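You operate a simulated robot arm through the tools that you are given. There is no shell and no other tool.

You run a simulated robot arm. Do the job below in one go: nothing can be reset, and whatever is moved stays where it is left.

## Task
Get tray 5 ready for painting: sweep the dust off and push the row home.
Fine: first the hand broom, which goes back; then the lever board marked SEAT, which ends up. Set down upright: hand broom. What is to be rubbed or washed off counts as gone when no trace of it is left.

It is judged by the outcome, as a careful person would: the job done as asked, and still so three seconds after it is handed in. It fails if anything else is knocked over, pushed out of place, dropped, spilled or broken.

## Robot
A 7-joint arm with a two-finger parallel gripper, fixed in place. Base frame: the origin is on the floor under the middle of its stand, x ahead of it, y to its left, z up. Readings come in mm, degrees, newtons and seconds.
With the tool pointing down near the work surface it reaches from about 160 to 680 mm from the base axis. Its first joint turns from -166.0 to 166.0 degrees. Payload 3.43 kg.
The TCP is the grasp point between the finger pads, 30 mm short of the fingertips. In the tool frame z runs along the fingers and y along their closing line. Largest opening 94 mm; finger width 28, thickness 10; the body of the gripper, 50 by 96 mm, starts 55 mm behind the TCP.
Orientation is told as [roll, pitch, yaw] about the base's x, y, z axes, in that order, counted from this pose: with the fingers straight down and closing along the base's y, the tool's x points along the base's -x, its y along +y and its z along -z.

## Interface
- The arm moves only by the tool send_rows. Its argument "plan" is text: rows parted by semicolons, each of 7 numbers parted by spaces: the finger opening in cm, from 0 to 9.4, then the shift along the tool's x, y, z in cm, then the turn, a rotation vector about the tool's x, y, z in degrees. In form: hand x y z rx ry rz; .... A call has 1 to 20 rows; each row shifts and turns the commanded pose from where the row before left it, along the tool's axes as they then stand. Rows are played at 5 a second. More than 50 mm and 8.6 degrees between two rows, or a gripper value outside its range, and nothing of the call is played. Where a pose cannot be reached the arm comes as near as it can. A force on the tool above 90 N (or 10 N above the force at the start of the call, whichever is more), or a blocked arm, ends the call early, and 0.2 s more pass. The fingers move at their own pace (about 108 mm/s each) and stop on an object; they squeeze with about 34 N. The grip force told is the motor's: it shows also when the fingers shut on nothing. Time passes only in rows, and 0.2 s behind the last, so rows that do not move let the fingers close. It gives the time, the measured TCP pose, the force on the tool (base axes), the opening and the grip force at its end, in the units of the frame above (readings bear some noise), with the torque about the TCP (base axes, N m) and any sound that the robot's microphone picked up.
- Cameras (640 x 400 px; columns grow to the right, rows downward): "scene" is fixed at [220, 498.4, 1617.7]; the picture's right is [-0.71, -0.70, 0.00], its down [-0.46, 0.46, -0.76] and it looks along [0.53, -0.54, -0.65] (base axes); focal length 356 px, centre (320, 200). "wrist" rides on the gripper at [76, 14, -103] in the tool frame; the picture's right is [-0.18, 0.98, 0.00], its down [-0.75, -0.14, -0.64] and it looks along [-0.63, -0.12, 0.77] (tool axes); focal length 243 px, centre (320, 200). There is no depth. A picture from a camera that has moved, and an enlarged one, comes with that camera's place and axes in the base frame and with its lens.
- get_image(camera): a new picture of that camera. The clock stands still meanwhile.
- lift_body(by): moves the trunk up (or, below 0, down) by that many mm; the arm rides with it, the base frame stays. It gives what a move gives, with no picture.
- zoom(camera, box): a new picture of the part [left, top, right, bottom] of that camera's present view, enlarged. The clock stands still meanwhile.
- finish_job(): hands the job in; it is judged then, once.

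Nothing tells you positions but the pictures and the camera data. Unless the task says otherwise, let go and move clear before handing in.

The tools are called by a JSON object that holds its "fn" and its "kwargs". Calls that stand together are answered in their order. send_rows: Moves the arm, as the interface text tells. Its arguments: {"type":"object","properties":{"plan":{"type":"string"}},"required":["plan"]} The other tools are called the same way: lift_body (by) moves the trunk up or down; get_image (camera) takes a picture; zoom (camera, box) takes an enlarged picture of a part of a camera's view; finish_job () hands the job in.

At the start:

```text
time_s: 0.0
ee_pos: [478.9, -107.2, 1247.6]
ee_rot: [-0.1, 0.0, -0.1]
contact_force: [0.6, -0.1, 0.7]
wrist_torque: [0.04, 0.01, -0.02]
finger_gap: 94.0
grasp_force: 0.0
trunk travel left (down, up): [-275.0, 315.0]
```

scene: 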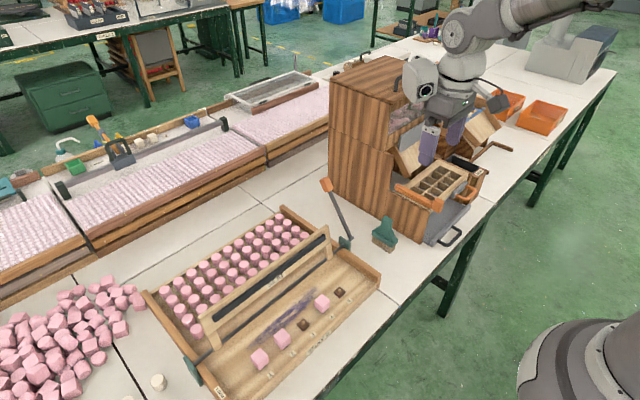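
wrist: 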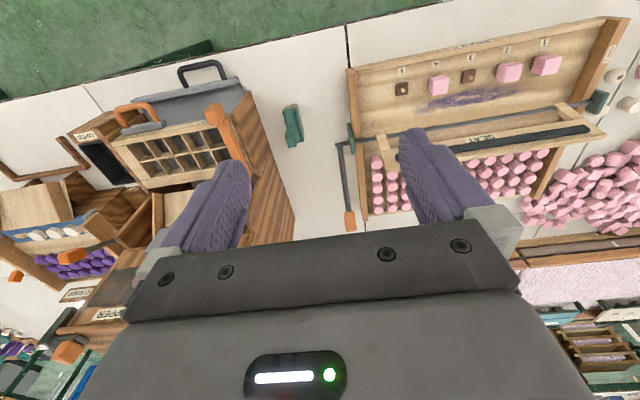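

I see a wooden tray with pink pegs, a lever board, a purple dust streak, and a green hand broom to its right. I'll look closer before moving.

{"fn": "zoom", "kwargs": {"camera": "scene", "box": [130, 160, 410, 400]}}

{"fn": "zoom", "kwargs": {"camera": "scene", "box": [300, 160, 420, 260]}}

{"fn": "zoom", "kwargs": {"camera": "wrist", "box": [260, 10, 640, 250]}}

{"fn": "zoom", "kwargs": {"camera": "scene", "box": [180, 270, 360, 400]}}

```text
1.67 times, centred on (270, 280) of scene
camera zoom: at [220.0, 498.4, 1617.7], right [-0.71, -0.7, 0.0], down [-0.46, 0.46, -0.76], along [0.53, -0.54, -0.65], focal length 593 px, centre (403, 67)
```

zoom: 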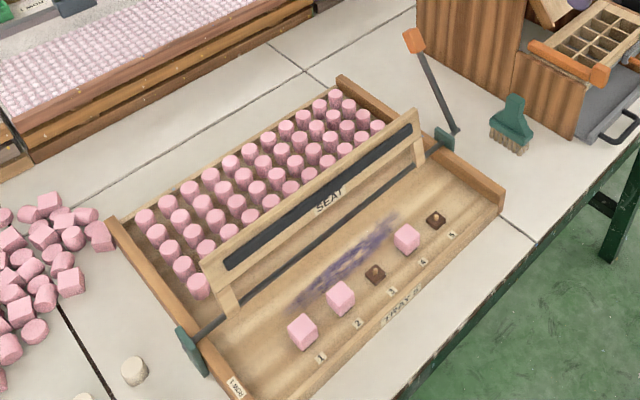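

```text
4.00 times, centred on (360, 210) of scene
camera zoom: at [220.0, 498.4, 1617.7], right [-0.71, -0.7, 0.0], down [-0.46, 0.46, -0.76], along [0.53, -0.54, -0.65], focal length 1424 px, centre (160, 160)
```

zoom: 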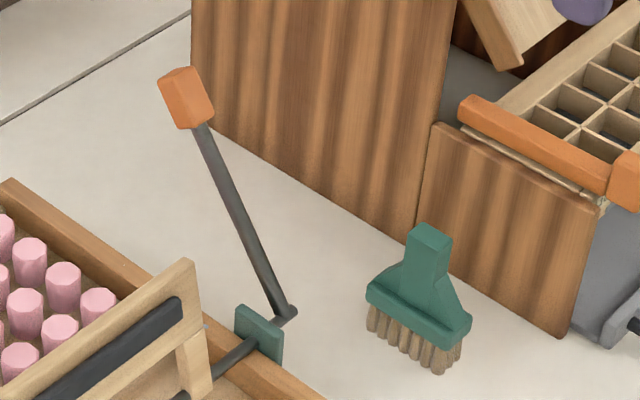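

```text
1.67 times, centred on (450, 130) of wrist
camera zoom: at [401.6, -92.0, 1349.1], right [0.18, 0.98, 0.0], down [0.75, -0.14, 0.64], along [0.63, -0.12, -0.77], focal length 404 px, centre (103, 317)
```

zoom: 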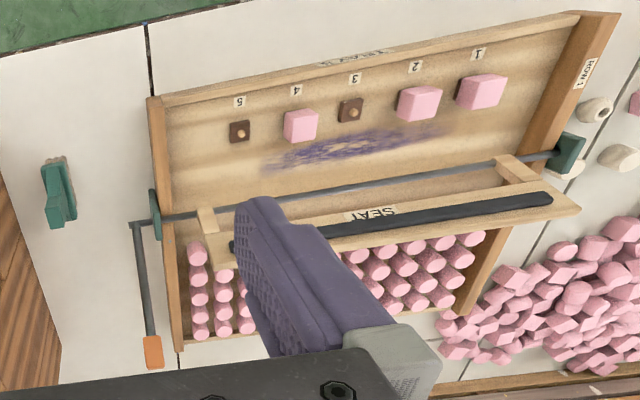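

```text
3.08 times, centred on (270, 335) of scene
camera zoom: at [220.0, 498.4, 1617.7], right [-0.71, -0.7, 0.0], down [-0.46, 0.46, -0.76], along [0.53, -0.54, -0.65], focal length 1095 px, centre (474, -215)
```

zoom: 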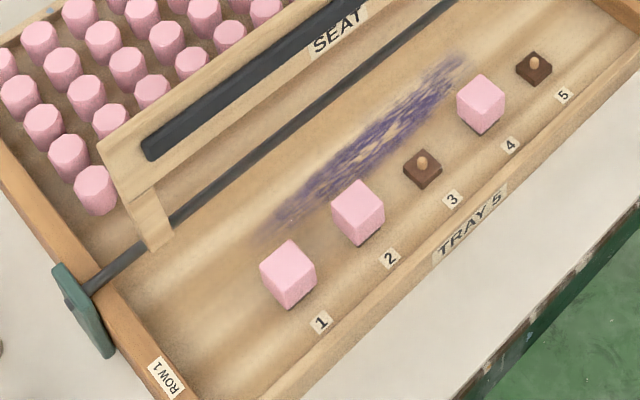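

The table layout is roughly along the base axes, with the tray ahead on the left side and the broom near x≈605, y≈-180. I'll zoom in more to triangulate broom, lever and dust.

{"fn": "zoom", "kwargs": {"camera": "wrist", "box": [260, 80, 340, 160]}}

{"fn": "zoom", "kwargs": {"camera": "scene", "box": [360, 205, 410, 260]}}

{"fn": "zoom", "kwargs": {"camera": "wrist", "box": [390, 40, 600, 150]}}

{"fn": "zoom", "kwargs": {"camera": "scene", "box": [230, 270, 330, 340]}}

```text
5.00 times, centred on (300, 120) of wrist
camera zoom: at [401.6, -92.0, 1349.1], right [0.18, 0.98, 0.0], down [0.75, -0.14, 0.64], along [0.63, -0.12, -0.77], focal length 1213 px, centre (420, 600)
```

zoom: 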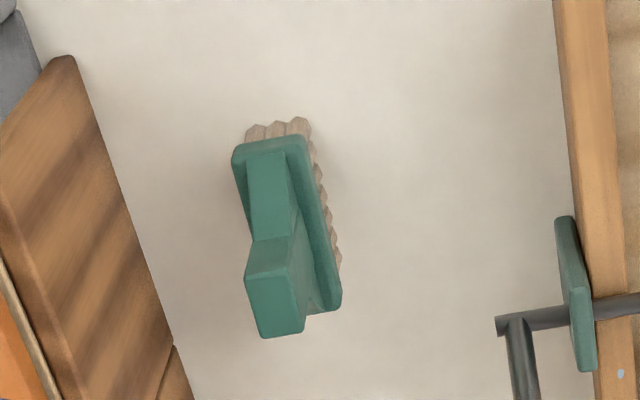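

```text
7.27 times, centred on (385, 232) of scene
camera zoom: at [220.0, 498.4, 1617.7], right [-0.71, -0.7, 0.0], down [-0.46, 0.46, -0.76], along [0.53, -0.54, -0.65], focal length 2589 px, centre (-153, -36)
```

zoom: 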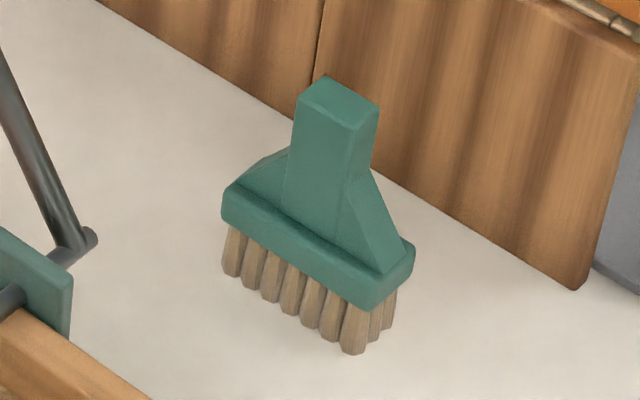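

```text
3.05 times, centred on (495, 95) of wrist
camera zoom: at [401.6, -92.0, 1349.1], right [0.18, 0.98, 0.0], down [0.75, -0.14, 0.64], along [0.63, -0.12, -0.77], focal length 739 px, centre (-213, 520)
```

zoom: 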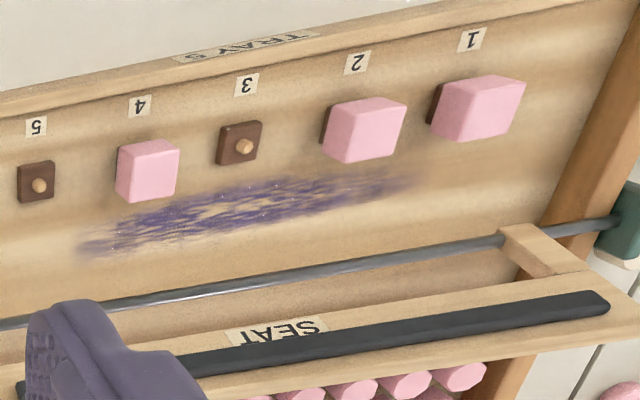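

```text
5.71 times, centred on (280, 305) of scene
camera zoom: at [220.0, 498.4, 1617.7], right [-0.71, -0.7, 0.0], down [-0.46, 0.46, -0.76], along [0.53, -0.54, -0.65], focal length 2034 px, centre (549, -400)
```

zoom: 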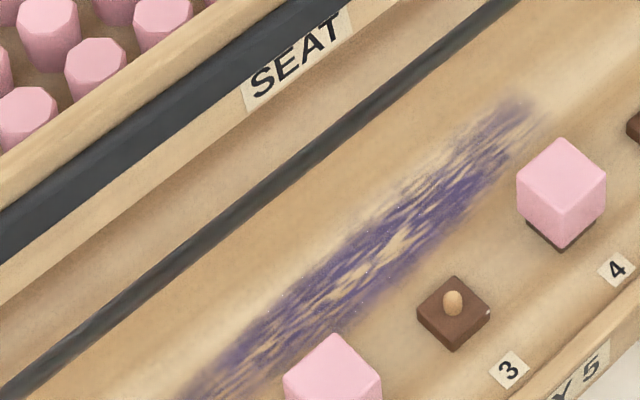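

The broom stands about 115 mm tall with its handle top near (616, -193, 882) and its wide side along x. I'll turn the gripper to yaw -90, so it closes on the 26 mm faces, then move above the broom.

{"fn": "send_rows", "kwargs": {"plan": "7 0 0 0 0 0 7.5; 7 0 0 0 0 0 7.5; 7 0 0 0 0 0 7.5; 7 0 0 0 0 0 7.5; 7 0 0 0 0 0 7.5; 7 0 0 0 0 0 7.5; 7 0 0 0 0 0 7.5; 7 0 0 0 0 0 7.5; 7 0 0 0 0 0 7.5; 7 0 0 0 0 0 7.5; 7 0 0 0 0 0 7.5; 7 0 0 0 0 0 7.5"}}

```text
time_s: 2.6
ee_pos: [478.2, -105.4, 1246.9]
ee_rot: [0.0, -0.1, -90.3]
contact_force: [-0.6, -0.5, -1.0]
wrist_torque: [-0.01, 0.02, 0.01]
finger_gap: 69.9
grasp_force: 0.1
trunk travel left (down, up): [-275.0, 315.0]
```

The gripper turned cleanly to yaw -90. Now I move it above the broom at about z 1010 and look.

{"fn": "send_rows", "kwargs": {"plan": "7 -1.1 1.7 3 0 0 0; 7 -1.1 1.7 3 0 0 0; 7 -1.1 1.7 3 0 0 0; 7 -1.1 1.7 3 0 0 0; 7 -1.1 1.7 3 0 0 0; 7 -1.1 1.7 3 0 0 0; 7 -1.0 1.7 3 0 0 0; 7 -1.0 1.8 3 0 0 0; 7 0 0 0 0 0 0"}}

{"fn": "get_image", "kwargs": {"camera": "wrist"}}

{"fn": "get_image", "kwargs": {"camera": "scene"}}

```text
time_s: 4.6
ee_pos: [614.8, -189.7, 1007.2]
ee_rot: [0.0, 0.0, -90.0]
contact_force: [0.1, 0.3, 0.2]
wrist_torque: [0.01, 0.0, 0.03]
finger_gap: 70.2
grasp_force: 0.0
trunk travel left (down, up): [-275.0, 315.0]
```

```text
taken
camera wrist: at [628.4, -114.6, 1108.8], right [0.98, -0.18, 0.0], down [-0.14, -0.75, 0.64], along [-0.12, -0.63, -0.77], focal length 243 px, centre (320, 200)
```

wrist: 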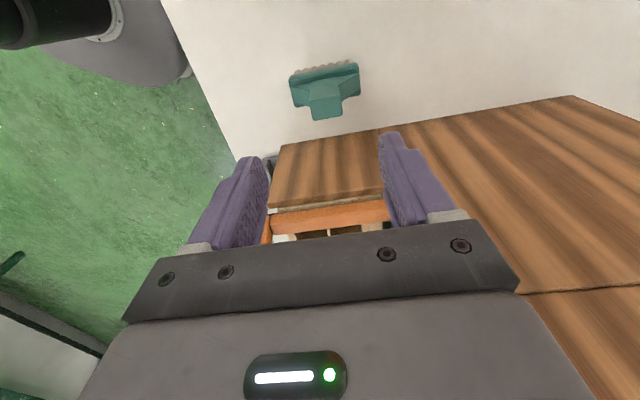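

```text
taken
```

scene: 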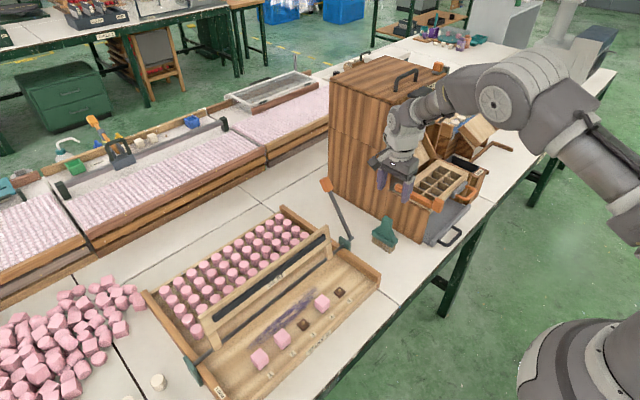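

The arm is above the broom. I'll use this closer view to refine the broom's position.

{"fn": "zoom", "kwargs": {"camera": "wrist", "box": [270, 50, 380, 125]}}

{"fn": "zoom", "kwargs": {"camera": "scene", "box": [360, 140, 460, 250]}}

```text
5.33 times, centred on (325, 88) of wrist
camera zoom: at [628.4, -114.6, 1108.8], right [0.98, -0.18, 0.0], down [-0.14, -0.75, 0.64], along [-0.12, -0.63, -0.77], focal length 1294 px, centre (293, 800)
```

zoom: 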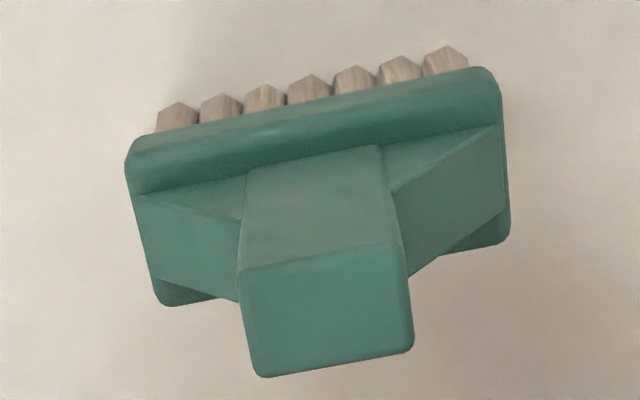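

```text
3.64 times, centred on (410, 195) of scene
camera zoom: at [220.0, 498.4, 1617.7], right [-0.71, -0.7, 0.0], down [-0.46, 0.46, -0.76], along [0.53, -0.54, -0.65], focal length 1294 px, centre (-7, 218)
```

zoom: 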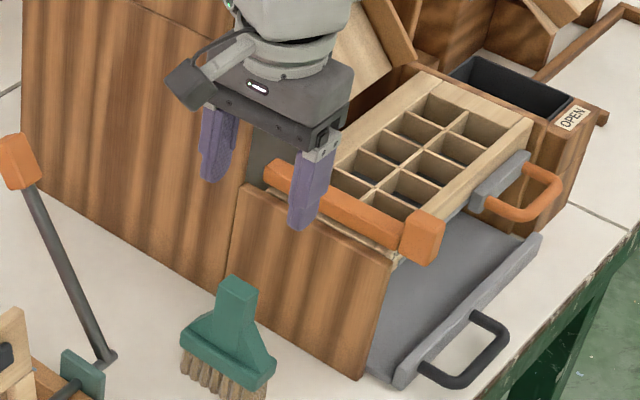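

The handle is 27 mm × 18 mm, centred near (619, -193.5) and square to x, with shoulders starting about 28 mm below its top. I'll line up and come down to just above it.

{"fn": "send_rows", "kwargs": {"plan": "7 -0.15 0.25 2.5 0 0 0; 7 -0.15 0.22 2.5 0 0 0; 7 0 0 2.0 0 0 0; 7 0 0 0 0 0 0; 7 0 0 0 0 0 0"}}

{"fn": "get_image", "kwargs": {"camera": "wrist"}}

{"fn": "zoom", "kwargs": {"camera": "scene", "box": [350, 160, 450, 260]}}

```text
time_s: 5.8
ee_pos: [620.1, -194.0, 937.8]
ee_rot: [0.1, 0.0, -90.0]
contact_force: [0.3, 0.0, -0.3]
wrist_torque: [-0.03, -0.02, 0.02]
finger_gap: 70.0
grasp_force: 0.0
trunk travel left (down, up): [-275.0, 315.0]
```

```text
taken
camera wrist: at [634.1, -118.0, 1039.8], right [0.98, -0.18, 0.0], down [-0.14, -0.75, 0.64], along [-0.12, -0.63, -0.77], focal length 243 px, centre (320, 200)
```

wrist: 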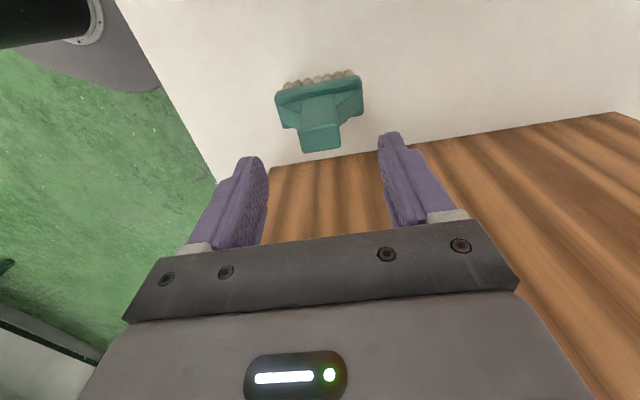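

```text
4.00 times, centred on (400, 210) of scene
camera zoom: at [220.0, 498.4, 1617.7], right [-0.71, -0.7, 0.0], down [-0.46, 0.46, -0.76], along [0.53, -0.54, -0.65], focal length 1424 px, centre (0, 160)
```

zoom: 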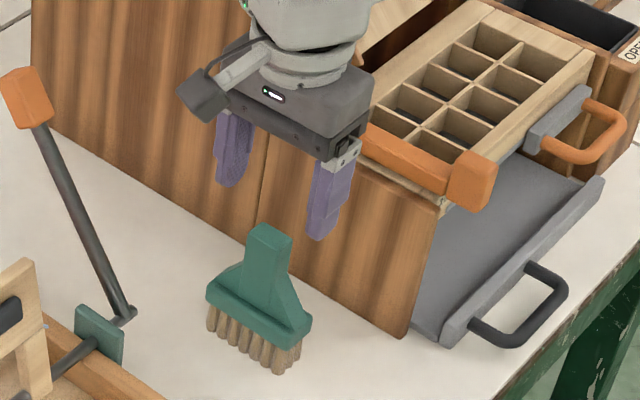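

Alignment looks right (within about 1 mm). I descend so the fingertips sit just above the shoulders, then close.

{"fn": "send_rows", "kwargs": {"plan": "7 0 0 1.5 0 0 0; 7 0 0 1.5 0 0 0; 7 0 0 1.0 0 0 0; 7 0 0 1.1 0 0 0; 7 0 0 0 0 0 0"}}

{"fn": "zoom", "kwargs": {"camera": "scene", "box": [350, 180, 430, 260]}}

{"fn": "get_image", "kwargs": {"camera": "wrist"}}

```text
time_s: 7.0
ee_pos: [619.7, -194.9, 885.9]
ee_rot: [0.0, 0.0, -90.1]
contact_force: [0.4, 0.4, 0.2]
wrist_torque: [0.0, 0.03, 0.0]
finger_gap: 69.6
grasp_force: 0.0
trunk travel left (down, up): [-275.0, 315.0]
```

```text
5.00 times, centred on (390, 220) of scene
camera zoom: at [220.0, 498.4, 1617.7], right [-0.71, -0.7, 0.0], down [-0.46, 0.46, -0.76], along [0.53, -0.54, -0.65], focal length 1780 px, centre (-30, 100)
```

zoom: 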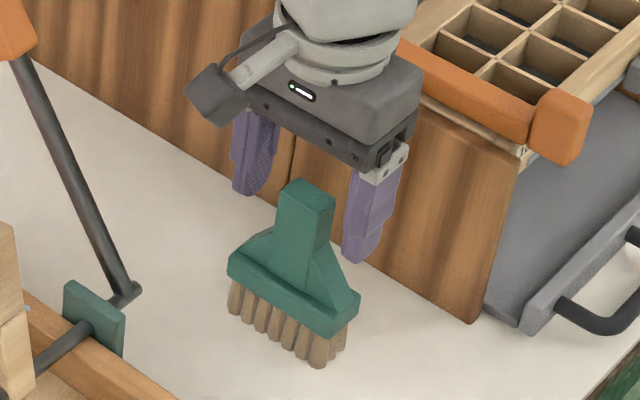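

```text
taken
camera wrist: at [633.6, -118.8, 988.0], right [0.98, -0.18, 0.0], down [-0.14, -0.75, 0.64], along [-0.12, -0.63, -0.77], focal length 243 px, centre (320, 200)
```

wrist: 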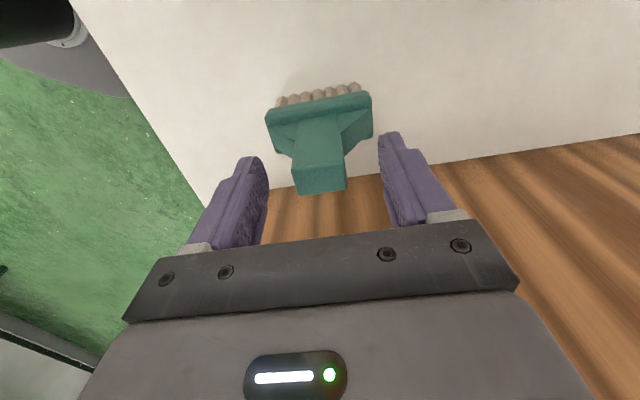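

Fingers straddle the handle evenly. Closing now.

{"fn": "send_rows", "kwargs": {"plan": "4 0 0 0 0 0 0; 0 0 0 0 0 0 0; 0 0 0 0 0 0 0; 0 0 0 0 0 0 0; 0 0 0 0 0 0 0"}}

{"fn": "zoom", "kwargs": {"camera": "scene", "box": [350, 180, 430, 260]}}

{"fn": "get_image", "kwargs": {"camera": "wrist"}}

```text
time_s: 8.2
ee_pos: [619.3, -194.8, 886.7]
ee_rot: [0.0, -0.1, -90.0]
contact_force: [-0.1, -0.4, 0.1]
wrist_torque: [0.0, -0.01, 0.02]
finger_gap: 29.5
grasp_force: 33.7
trunk travel left (down, up): [-275.0, 315.0]
```

```text
5.00 times, centred on (390, 220) of scene
camera zoom: at [220.0, 498.4, 1617.7], right [-0.71, -0.7, 0.0], down [-0.46, 0.46, -0.76], along [0.53, -0.54, -0.65], focal length 1780 px, centre (-30, 100)
```

zoom: 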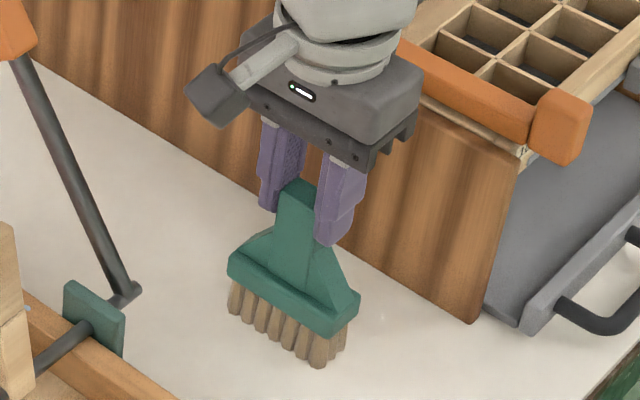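

```text
taken
camera wrist: at [633.5, -118.8, 988.0], right [0.98, -0.18, 0.0], down [-0.14, -0.75, 0.64], along [-0.12, -0.63, -0.77], focal length 243 px, centre (320, 200)
```

wrist: 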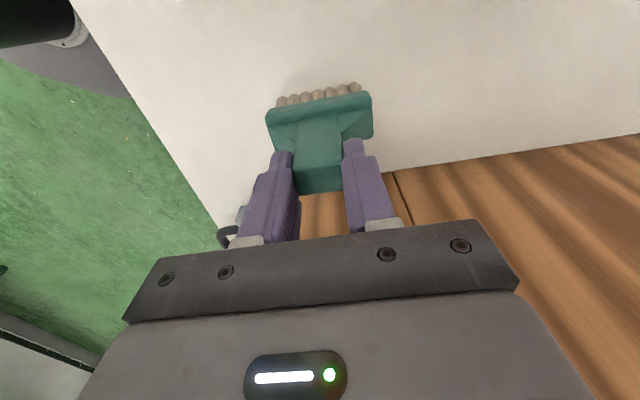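

The broom is gripped (29.5 mm gap, 34 N); its home is TCP (619.5, -194.8, ~885.5) at yaw -90. I lift it straight up slowly and check it holds.

{"fn": "send_rows", "kwargs": {"plan": "0 0 0 -0.5 0 0 0; 0 0 0 -0.8 0 0 0; 0 0 0 -1.2 0 0 0; 0 0 0 -1.5 0 0 0; 0 0 0 0 0 0 0"}}

{"fn": "zoom", "kwargs": {"camera": "scene", "box": [350, 170, 430, 250]}}

{"fn": "get_image", "kwargs": {"camera": "wrist"}}

```text
time_s: 9.4
ee_pos: [619.6, -194.7, 926.3]
ee_rot: [0.0, -0.1, -90.1]
contact_force: [0.0, -0.4, -1.2]
wrist_torque: [0.01, 0.01, -0.02]
finger_gap: 29.3
grasp_force: 33.7
trunk travel left (down, up): [-275.0, 315.0]
```

```text
5.00 times, centred on (390, 210) of scene
camera zoom: at [220.0, 498.4, 1617.7], right [-0.71, -0.7, 0.0], down [-0.46, 0.46, -0.76], along [0.53, -0.54, -0.65], focal length 1780 px, centre (-30, 150)
```

zoom: 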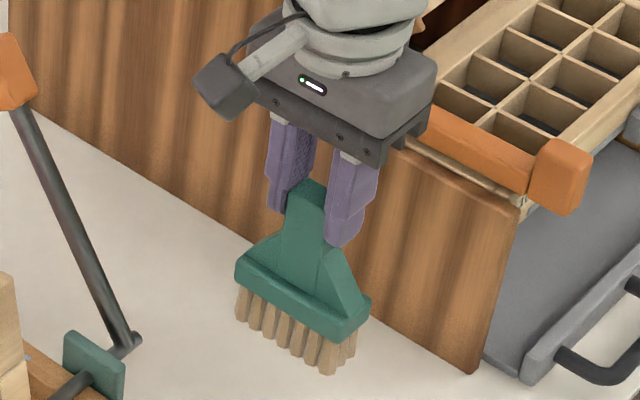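

```text
taken
camera wrist: at [633.4, -120.0, 1027.6], right [0.98, -0.18, 0.0], down [-0.14, -0.75, 0.64], along [-0.12, -0.63, -0.77], focal length 243 px, centre (320, 200)
```

wrist: 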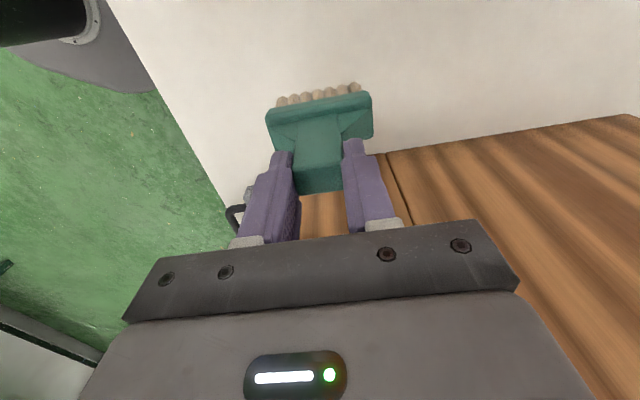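

Grip is steady with no slip. I raise it well above the board's height, pull back toward the robot, and turn to yaw 0 so the broom's wide side runs along the dust streak.

{"fn": "send_rows", "kwargs": {"plan": "0 0 0 -3 0 0 0; 0 0 0 -4 0 0 0; 0 0 0 -4.4 0 0 0; 0 0 -2 -4 0 0 0; 0 0 -3 0 0 0 0; 0 0 -3 0 0 0 0; 0 0 0 0 0 0 -7.5; 0 0 0 0 0 0 -7.5; 0 0 0 0 0 0 -7.5; 0 0 0 0 0 0 -7.5; 0 0 0 0 0 0 -7.5; 0 0 0 0 0 0 -7.5; 0 0 0 0 0 0 -7.5; 0 0 0 0 0 0 -7.5; 0 0 0 0 0 0 -7.5; 0 0 0 0 0 0 -7.5; 0 0 0 0 0 0 -7.5; 0 0 0 0 0 0 -7.5; 0 0 0 0 0 0 0"}}

{"fn": "get_image", "kwargs": {"camera": "wrist"}}

{"fn": "get_image", "kwargs": {"camera": "scene"}}

```text
time_s: 13.4
ee_pos: [539.4, -195.9, 1080.8]
ee_rot: [0.0, 0.1, 0.1]
contact_force: [0.3, 0.4, -1.8]
wrist_torque: [-0.02, 0.02, 0.01]
finger_gap: 29.5
grasp_force: 33.5
trunk travel left (down, up): [-275.0, 315.0]
```

```text
taken
camera wrist: at [463.5, -181.0, 1181.8], right [0.18, 0.98, 0.0], down [0.75, -0.14, 0.64], along [0.63, -0.12, -0.77], focal length 243 px, centre (320, 200)
```

wrist: 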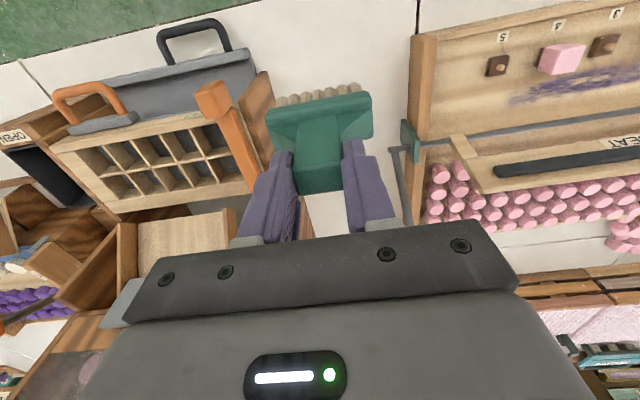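

```text
taken
```

scene: 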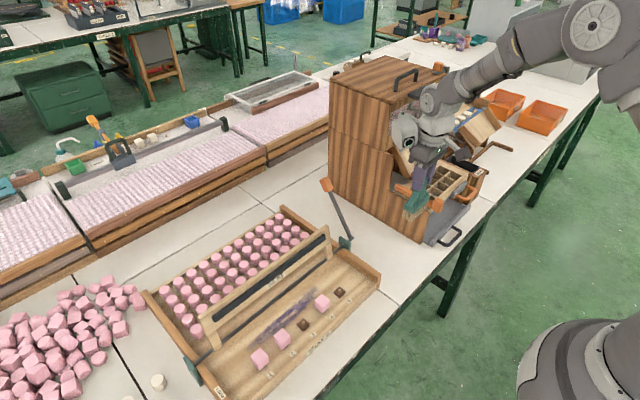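

The broom is held firmly and turned. Now I cross over to the tray at height and look down at the dust.

{"fn": "send_rows", "kwargs": {"plan": "0 0 3 0 0 0 0; 0 0 4 0 0 0 0; 0 0 4 0 0 0 0; 0 0 4 0 0 0 0; 0 0 4 0 0 0 0; 0 0 4 0 0 0 0; 0 0 4 0 0 0 0; 0 0 2.5 0 0 0 0; 0 0 0 0 0 0 0"}}

{"fn": "get_image", "kwargs": {"camera": "wrist"}}

{"fn": "zoom", "kwargs": {"camera": "wrist", "box": [240, 0, 560, 200]}}

{"fn": "zoom", "kwargs": {"camera": "scene", "box": [180, 150, 400, 380]}}

```text
time_s: 15.4
ee_pos: [539.7, 99.3, 1080.1]
ee_rot: [0.0, 0.0, 0.0]
contact_force: [-0.2, -0.8, -1.6]
wrist_torque: [-0.01, 0.0, 0.01]
finger_gap: 29.3
grasp_force: 33.6
trunk travel left (down, up): [-275.0, 315.0]
```

```text
taken
camera wrist: at [463.0, 114.2, 1181.8], right [0.18, 0.98, 0.0], down [0.75, -0.14, 0.64], along [0.63, -0.12, -0.77], focal length 243 px, centre (320, 200)
```

wrist: 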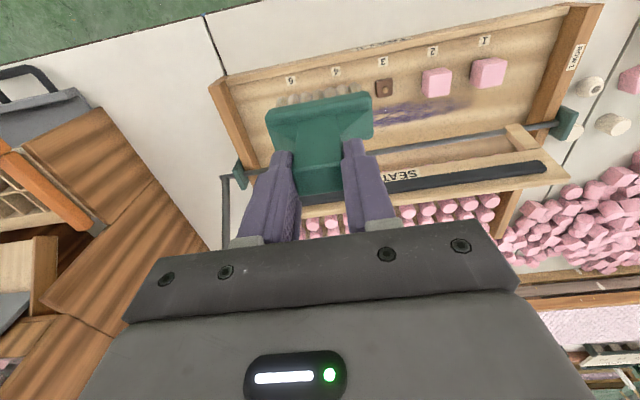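

```text
2.00 times, centred on (400, 100) of wrist
camera zoom: at [463.0, 114.2, 1181.8], right [0.18, 0.98, 0.0], down [0.75, -0.14, 0.64], along [0.63, -0.12, -0.77], focal length 485 px, centre (160, 400)
```

zoom: 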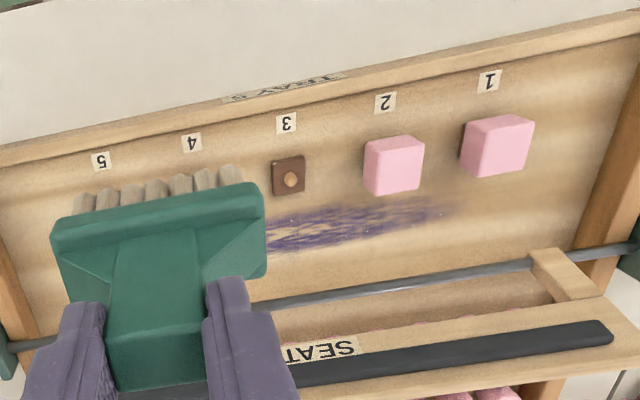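

```text
1.74 times, centred on (290, 265) of scene
camera zoom: at [220.0, 498.4, 1617.7], right [-0.71, -0.7, 0.0], down [-0.46, 0.46, -0.76], along [0.53, -0.54, -0.65], focal length 619 px, centre (372, 87)
```

zoom: 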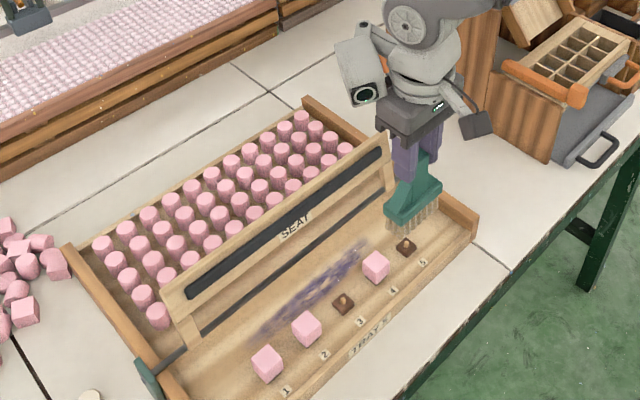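

The dust spans about x 612–648, y 85–315 on the tray floor, between the cubes (back faces x≈596) and the rod (x≈670). I move over its right-hand end at a safe height first.

{"fn": "send_rows", "kwargs": {"plan": "0 -3.0 0.2 2 0 0 0; 0 -3.0 0.2 3 0 0 0; 0 -3.1 0.2 3 0 0 0; 0 0 0 3 0 0 0; 0 0 0 3 0 0 0; 0 0 0 0 0 0 0"}}

{"fn": "get_image", "kwargs": {"camera": "wrist"}}

{"fn": "zoom", "kwargs": {"camera": "scene", "box": [240, 170, 400, 330]}}

```text
time_s: 16.8
ee_pos: [633.5, 106.1, 937.9]
ee_rot: [0.0, -0.1, 0.0]
contact_force: [-0.8, 0.0, -2.1]
wrist_torque: [-0.03, 0.0, 0.0]
finger_gap: 29.3
grasp_force: 34.5
trunk travel left (down, up): [-275.0, 315.0]
```

```text
taken
camera wrist: at [555.6, 120.4, 1039.4], right [0.18, 0.98, 0.0], down [0.75, -0.14, 0.64], along [0.63, -0.12, -0.77], focal length 243 px, centre (320, 200)
```

wrist: 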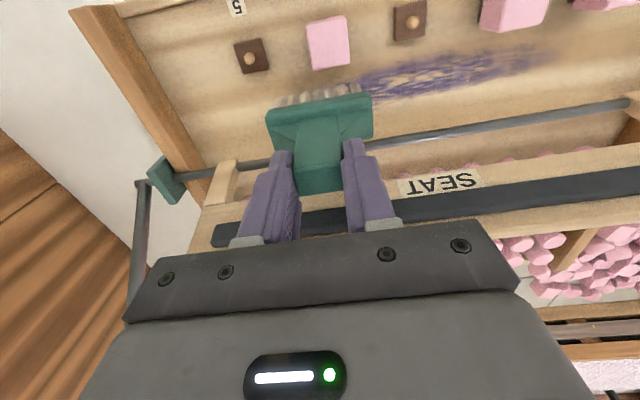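

```text
2.50 times, centred on (320, 250) of scene
camera zoom: at [220.0, 498.4, 1617.7], right [-0.71, -0.7, 0.0], down [-0.46, 0.46, -0.76], along [0.53, -0.54, -0.65], focal length 890 px, centre (320, 75)
```

zoom: 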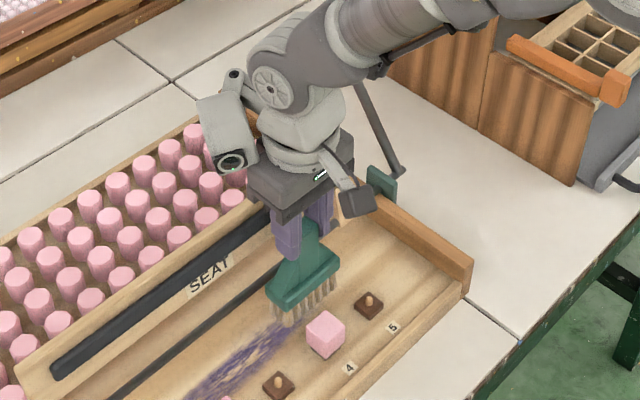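

The broom is over the streak's end at x≈632 with clearance on both sides. I lower it in small steps until the bristles touch.

{"fn": "send_rows", "kwargs": {"plan": "0 0 0 1 0 0 0; 0 0 0 1 0 0 0; 0 0 0 0.5 0 0 0; 0 0 0 0.3 0 0 0; 0 0 0 0 0 0 0"}}

{"fn": "get_image", "kwargs": {"camera": "wrist"}}

{"fn": "zoom", "kwargs": {"camera": "scene", "box": [240, 190, 380, 330]}}

```text
time_s: 18.0
ee_pos: [631.2, 106.8, 915.0]
ee_rot: [0.1, -0.4, 0.0]
contact_force: [-0.8, 1.0, 35.9]
wrist_torque: [0.01, 0.13, -0.01]
finger_gap: 29.6
grasp_force: 34.5
trunk travel left (down, up): [-275.0, 315.0]
```

```text
taken
camera wrist: at [553.6, 120.3, 1017.0], right [0.18, 0.98, 0.0], down [0.75, -0.14, 0.65], along [0.64, -0.12, -0.76], focal length 243 px, centre (320, 200)
```

wrist: 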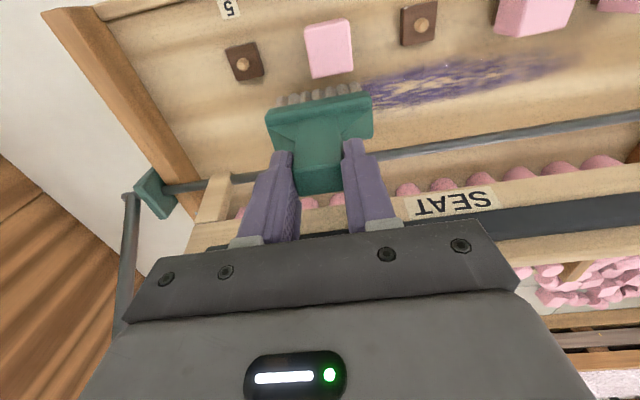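

```text
2.86 times, centred on (310, 260) of scene
camera zoom: at [220.0, 498.4, 1617.7], right [-0.71, -0.7, 0.0], down [-0.46, 0.46, -0.76], along [0.53, -0.54, -0.65], focal length 1017 px, centre (349, 29)
```

zoom: 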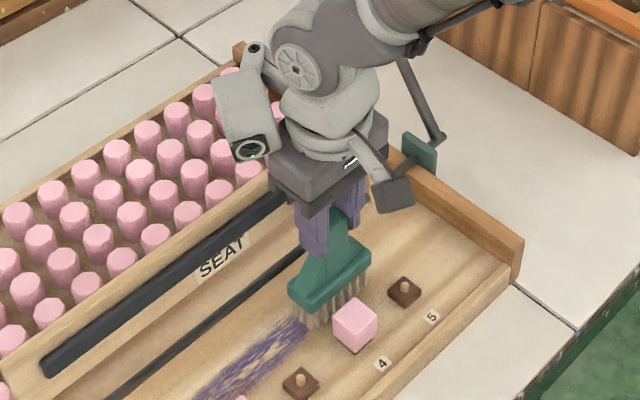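

The bristles meet the floor at about 36 N, which is more than needed. I ease up about 4.5 mm to a light press and sweep along the streak in +y.

{"fn": "send_rows", "kwargs": {"plan": "0 0 0 -0.4 0 0 0; 0 0 0 0 0 0 0; 0 0 1 0 0 0 0; 0 0 1.5 0 0 0 0; 0 0 1.5 0 0 0 0; 0 0 1.5 0 0 0 0"}}

{"fn": "get_image", "kwargs": {"camera": "wrist"}}

{"fn": "zoom", "kwargs": {"camera": "scene", "box": [220, 200, 380, 340]}}

```text
time_s: 19.4
ee_pos: [630.3, 161.1, 915.3]
ee_rot: [0.0, 0.1, 0.1]
contact_force: [-0.3, -1.5, 6.2]
wrist_torque: [-0.02, -0.05, -0.03]
finger_gap: 29.3
grasp_force: 33.7
trunk travel left (down, up): [-275.0, 315.0]
```

```text
taken
camera wrist: at [553.0, 175.4, 1017.6], right [0.18, 0.98, 0.0], down [0.75, -0.14, 0.64], along [0.63, -0.12, -0.77], focal length 243 px, centre (320, 200)
```

wrist: 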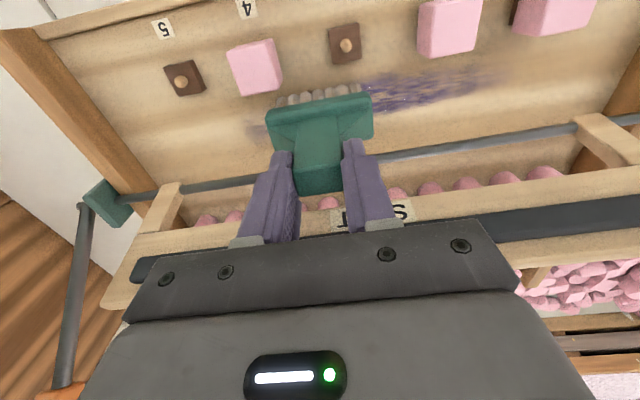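

```text
2.86 times, centred on (300, 270) of scene
camera zoom: at [220.0, 498.4, 1617.7], right [-0.71, -0.7, 0.0], down [-0.46, 0.46, -0.76], along [0.53, -0.54, -0.65], focal length 1017 px, centre (377, 0)
```

zoom: 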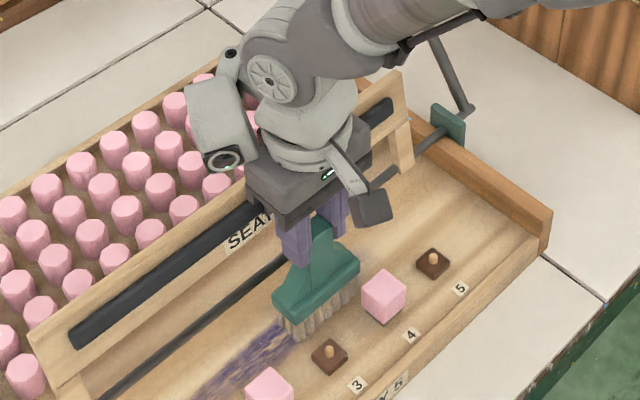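

The light press works: the streak behind the broom is largely cleared. I carry on to the far end.

{"fn": "send_rows", "kwargs": {"plan": "0 0 1.5 0 0 0 0; 0 0 1.5 0 0 0 0; 0 0 1.5 0 0 0 0; 0 0 1.5 0 0 0 0; 0 0 1.5 0 0 0 0; 0 0 1.5 0 0 0 0; 0 0 1.5 0 0 0 0; 0 0 1.5 0 0 0 0; 0 0 1.5 0 0 0 0; 0 0 0 0 0 0 0"}}

{"fn": "get_image", "kwargs": {"camera": "wrist"}}

{"fn": "zoom", "kwargs": {"camera": "scene", "box": [190, 200, 350, 340]}}

```text
time_s: 21.6
ee_pos: [632.5, 296.0, 915.4]
ee_rot: [-0.1, 0.1, 0.0]
contact_force: [-0.7, 0.5, -1.3]
wrist_torque: [0.01, 0.03, -0.03]
finger_gap: 29.4
grasp_force: 33.8
trunk travel left (down, up): [-275.0, 315.0]
```

```text
taken
camera wrist: at [555.5, 310.6, 1017.8], right [0.18, 0.98, 0.0], down [0.75, -0.14, 0.64], along [0.63, -0.12, -0.77], focal length 243 px, centre (320, 200)
```

wrist: 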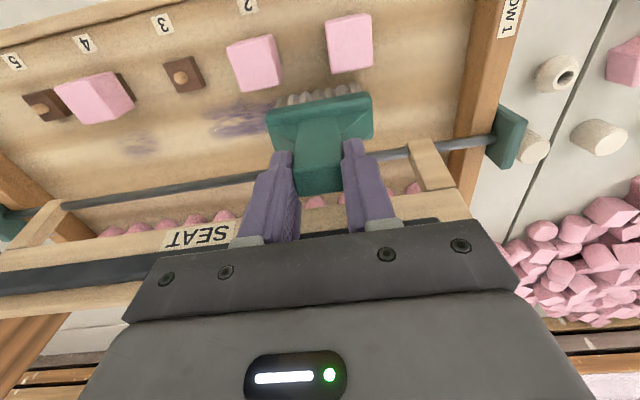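

```text
2.86 times, centred on (270, 270) of scene
camera zoom: at [220.0, 498.4, 1617.7], right [-0.71, -0.7, 0.0], down [-0.46, 0.46, -0.76], along [0.53, -0.54, -0.65], focal length 1017 px, centre (463, 0)
```

zoom: 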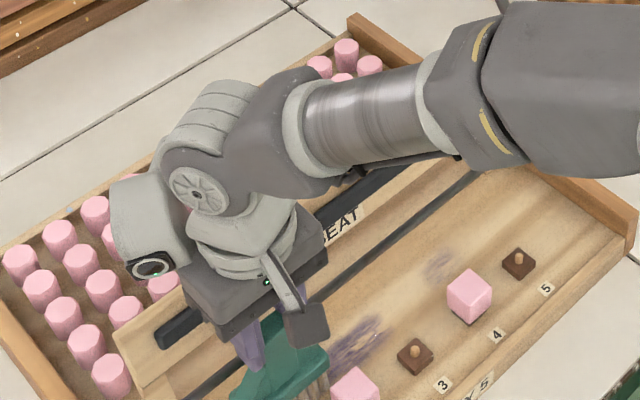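

Reach is fine here, but contact faded toward the far end, leaving faint patches. I press 2 mm lower and sweep back.

{"fn": "send_rows", "kwargs": {"plan": "0 0 0 0.2 0 0 0; 0 0 1.0 0 0 0 0; 0 0 0 0 0 0 0"}}

```text
time_s: 22.4
ee_pos: [633.6, 305.6, 916.3]
ee_rot: [0.1, -0.1, -0.1]
contact_force: [3.4, -6.5, 21.0]
wrist_torque: [-0.35, -0.37, -0.02]
finger_gap: 29.4
grasp_force: 33.6
trunk travel left (down, up): [-275.0, 315.0]
```

{"fn": "send_rows", "kwargs": {"plan": "0 0 -1.5 -0.05 0 0 0; 0 0 -1.5 0 0 0 0; 0 0 -1.5 0 0 0 0; 0 0 -1.5 0 0 0 0; 0 0 -1.5 0 0 0 0; 0 0 -1.5 0 0 0 0; 0 0 0 0 0 0 0"}}

{"fn": "get_image", "kwargs": {"camera": "wrist"}}

{"fn": "zoom", "kwargs": {"camera": "scene", "box": [210, 210, 370, 350]}}

```text
time_s: 24.0
ee_pos: [631.0, 215.5, 916.2]
ee_rot: [0.0, -0.1, -0.1]
contact_force: [-0.4, 8.7, 21.4]
wrist_torque: [0.21, 0.07, -0.03]
finger_gap: 29.4
grasp_force: 33.6
trunk travel left (down, up): [-275.0, 315.0]
```

```text
taken
camera wrist: at [554.1, 230.2, 1017.2], right [0.18, 0.98, 0.0], down [0.75, -0.14, 0.64], along [0.63, -0.12, -0.77], focal length 243 px, centre (320, 200)
```

wrist: 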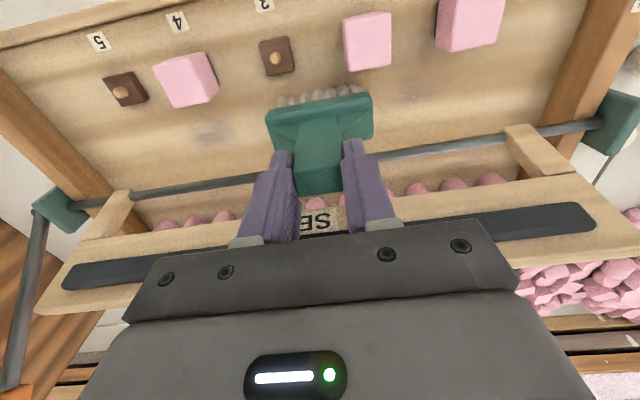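

```text
2.86 times, centred on (290, 280) of scene
camera zoom: at [220.0, 498.4, 1617.7], right [-0.71, -0.7, 0.0], down [-0.46, 0.46, -0.76], along [0.53, -0.54, -0.65], focal length 1017 px, centre (406, -29)
```

zoom: 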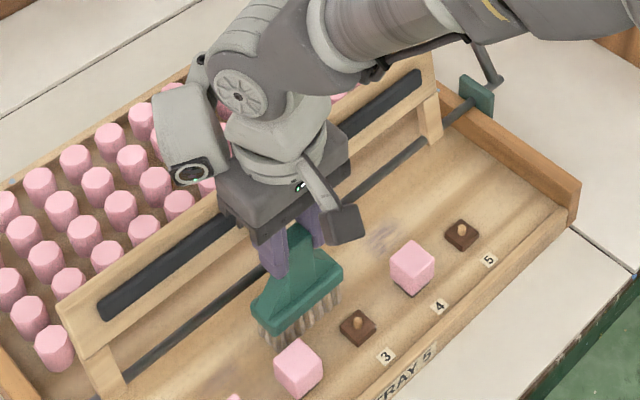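

That pass cleared well. I continue back to the right-hand end.

{"fn": "send_rows", "kwargs": {"plan": "0 0 -1.5 0 0 0 0; 0 0 -1.5 0 0 0 0; 0 0 -1.5 0 0 0 0; 0 0 -1.5 0 0 0 0; 0 0 -1.5 0 0 0 0; 0 0 -1.5 0 0 0 0; 0 0 -1.5 0 0 0 0; 0 0 -1.5 0 0 0 0; 0 0 0 0 0 0 0"}}

{"fn": "get_image", "kwargs": {"camera": "wrist"}}

{"fn": "zoom", "kwargs": {"camera": "scene", "box": [210, 210, 370, 350]}}

```text
time_s: 26.0
ee_pos: [631.1, 96.1, 915.0]
ee_rot: [0.1, 0.1, 0.0]
contact_force: [-1.6, 3.8, 16.1]
wrist_torque: [0.07, 0.02, -0.03]
finger_gap: 29.1
grasp_force: 34.6
trunk travel left (down, up): [-275.0, 315.0]
```

```text
taken
camera wrist: at [553.4, 110.1, 1017.2], right [0.18, 0.98, 0.0], down [0.75, -0.14, 0.64], along [0.63, -0.12, -0.77], focal length 243 px, centre (320, 200)
```

wrist: 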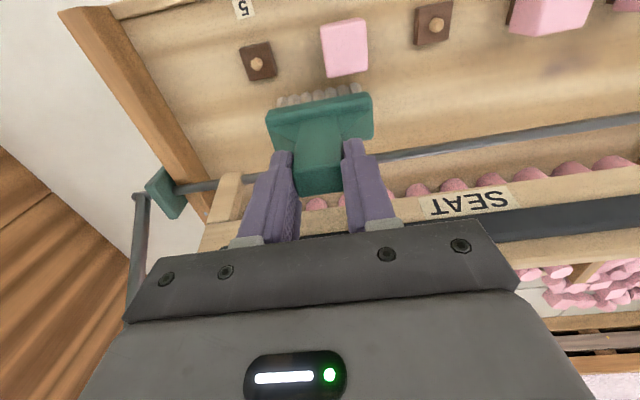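

```text
2.86 times, centred on (290, 280) of scene
camera zoom: at [220.0, 498.4, 1617.7], right [-0.71, -0.7, 0.0], down [-0.46, 0.46, -0.76], along [0.53, -0.54, -0.65], focal length 1017 px, centre (406, -29)
```

zoom: 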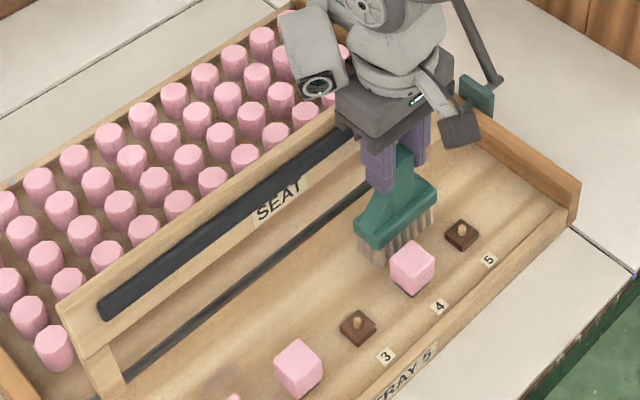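

Nearly clean; I see a faint remnant near the far (slot 1–2) end. I zoom in to see what's left.

{"fn": "zoom", "kwargs": {"camera": "wrist", "box": [380, 0, 640, 160]}}

{"fn": "zoom", "kwargs": {"camera": "scene", "box": [230, 270, 330, 350]}}

```text
2.46 times, centred on (510, 80) of wrist
camera zoom: at [553.4, 110.1, 1017.2], right [0.18, 0.98, 0.0], down [0.75, -0.14, 0.64], along [0.63, -0.12, -0.77], focal length 597 px, centre (-148, 495)
```

zoom: 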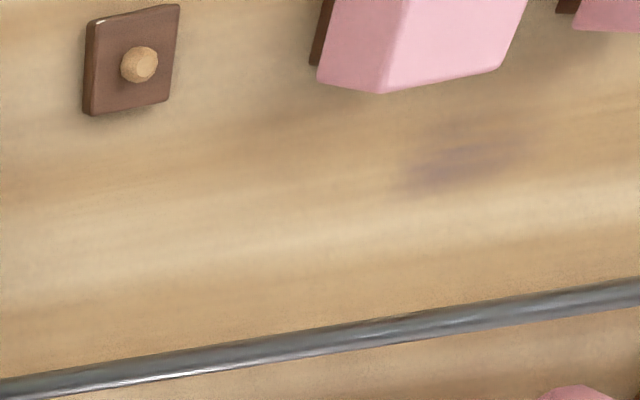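

```text
5.00 times, centred on (280, 310) of scene
camera zoom: at [220.0, 498.4, 1617.7], right [-0.71, -0.7, 0.0], down [-0.46, 0.46, -0.76], along [0.53, -0.54, -0.65], focal length 1780 px, centre (520, -350)
```

zoom: 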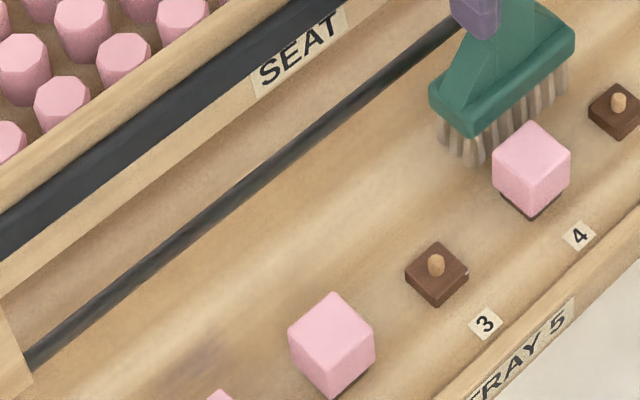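

One faint patch remains around y 280–315. I run another pass shifted 6 mm toward the rod, out to the far end.

{"fn": "send_rows", "kwargs": {"plan": "0 -0.6 0 0 0 0 0; 0 0 1.5 0 0 0 0; 0 0 1.5 0 0 0 0; 0 0 1.5 0 0 0 0; 0 0 1.5 0 0 0 0; 0 0 1.5 0 0 0 0; 0 0 1.5 0 0 0 0; 0 0 1.5 0 0 0 0; 0 0 1.5 0 0 0 0; 0 0 1.5 0 0 0 0; 0 0 1.5 0 0 0 0; 0 0 1.5 0 0 0 0; 0 0 1.5 0 0 0 0; 0 0 1.5 0 0 0 0; 0 0 0 0 0 0 0"}}

{"fn": "get_image", "kwargs": {"camera": "wrist"}}

{"fn": "zoom", "kwargs": {"camera": "scene", "box": [190, 210, 370, 370]}}

```text
time_s: 29.2
ee_pos: [637.0, 290.7, 915.3]
ee_rot: [0.1, -0.1, 0.0]
contact_force: [0.0, -4.3, 10.1]
wrist_torque: [-0.1, -0.13, -0.02]
finger_gap: 29.3
grasp_force: 33.6
trunk travel left (down, up): [-275.0, 315.0]
```

```text
taken
camera wrist: at [559.4, 305.2, 1017.1], right [0.18, 0.98, 0.0], down [0.75, -0.14, 0.64], along [0.63, -0.12, -0.77], focal length 243 px, centre (320, 200)
```

wrist: 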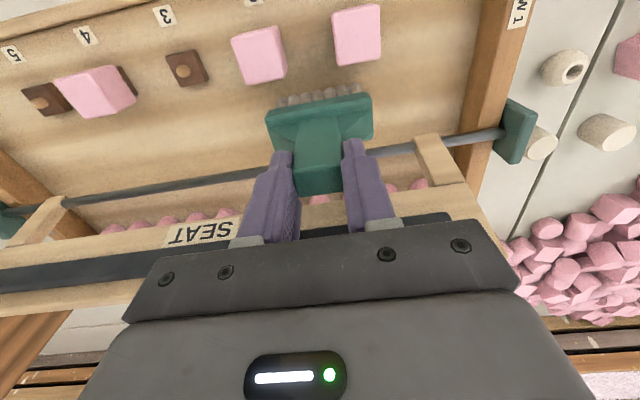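

```text
2.50 times, centred on (280, 290) of scene
camera zoom: at [220.0, 498.4, 1617.7], right [-0.71, -0.7, 0.0], down [-0.46, 0.46, -0.76], along [0.53, -0.54, -0.65], focal length 890 px, centre (420, -25)
```

zoom: 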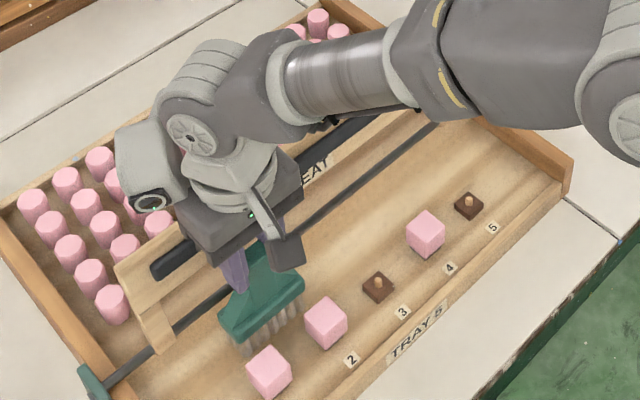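

Now a few short strokes over the far end, then a return pass shifted toward the cubes' side.

{"fn": "send_rows", "kwargs": {"plan": "0 0 1.2 0.05 0 0 0; 0 0 1.0 0 0 0 0; 0 0 -1.5 0 0 0 0; 0 0 -1.5 0 0 0 0; 0 0.6 0 0 0 0 0; 0 0 1.5 0 0 0 0; 0 0 1.5 0 0 0 0; 0 0.6 0 0 0 0 0; 0 0 -1.5 0 0 0 0; 0 0 -1.5 0 0 0 0; 0 0 1.5 0 0 0 0; 0 0 1.5 0 0 0 0; 0 0 -1.5 0 0 0 0; 0 0 -1.5 0 0 0 0; 0 0 -1.5 0 0 0 0; 0 0 -1.5 0 0 0 0; 0 0 -1.5 0 0 0 0; 0 0 -1.5 0 0 0 0; 0 0 0 0 0 0 0"}}

{"fn": "get_image", "kwargs": {"camera": "wrist"}}

{"fn": "zoom", "kwargs": {"camera": "wrist", "box": [360, 0, 560, 160]}}

{"fn": "zoom", "kwargs": {"camera": "scene", "box": [190, 210, 370, 370]}}

```text
time_s: 33.2
ee_pos: [625.4, 222.7, 916.1]
ee_rot: [0.0, -0.1, 0.1]
contact_force: [1.1, 3.1, 10.3]
wrist_torque: [0.03, -0.05, -0.01]
finger_gap: 29.3
grasp_force: 35.1
trunk travel left (down, up): [-275.0, 315.0]
```

```text
taken
camera wrist: at [548.1, 236.3, 1017.0], right [0.18, 0.98, 0.0], down [0.75, -0.14, 0.64], along [0.63, -0.12, -0.77], focal length 243 px, centre (320, 200)
```

wrist: 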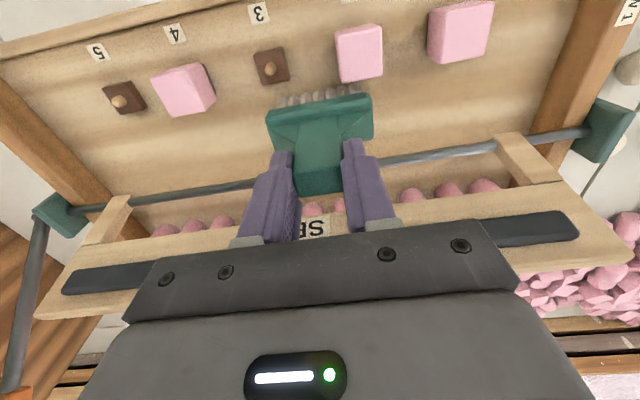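

```text
2.50 times, centred on (460, 80) of wrist
camera zoom: at [548.1, 236.3, 1017.0], right [0.18, 0.98, 0.0], down [0.75, -0.14, 0.64], along [0.63, -0.12, -0.77], focal length 606 px, centre (-30, 500)
```

zoom: 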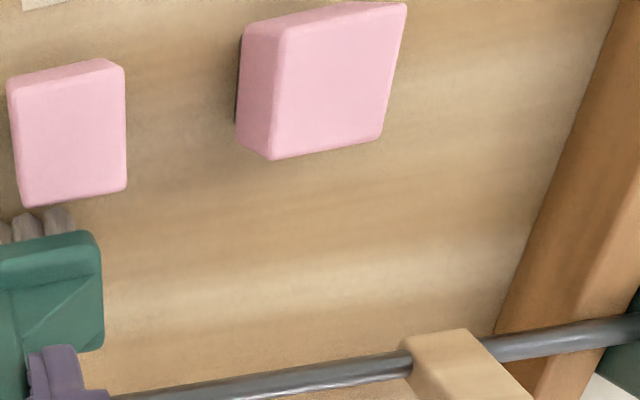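

```text
2.50 times, centred on (280, 290) of scene
camera zoom: at [220.0, 498.4, 1617.7], right [-0.71, -0.7, 0.0], down [-0.46, 0.46, -0.76], along [0.53, -0.54, -0.65], focal length 890 px, centre (420, -25)
```

zoom: 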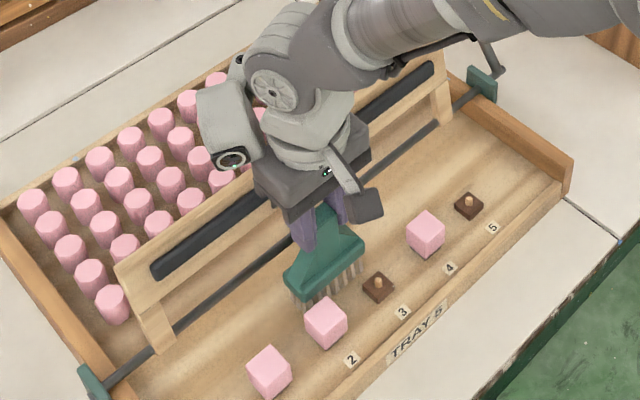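

The far end is now clean. I finish this pass back to the right-hand end.

{"fn": "send_rows", "kwargs": {"plan": "0 0 -1.5 0 0 0 0; 0 0 -1.5 0 0 0 0; 0 0 -1.5 0 0 0 0; 0 0 -1.5 0 0 0 0; 0 0 -1.5 0 0 0 0; 0 0 -1.5 0 0 0 0; 0 0 -1.5 0 0 0 0; 0 0 -1.5 0 0 0 0; 0 -0.6 0 0 0 0 0; 0 -0.6 0 0 0 0 0; 0 0 -1.0 0 0 0 0; 0 0 1.5 0 0 0 0; 0 0 1.5 0 0 0 0; 0 0 0 0 0 0 0"}}

```text
time_s: 36.2
ee_pos: [637.0, 122.9, 915.2]
ee_rot: [0.0, -0.2, 0.0]
contact_force: [1.0, -3.7, 16.2]
wrist_torque: [-0.19, -0.13, -0.05]
finger_gap: 29.3
grasp_force: 34.0
trunk travel left (down, up): [-275.0, 315.0]
```

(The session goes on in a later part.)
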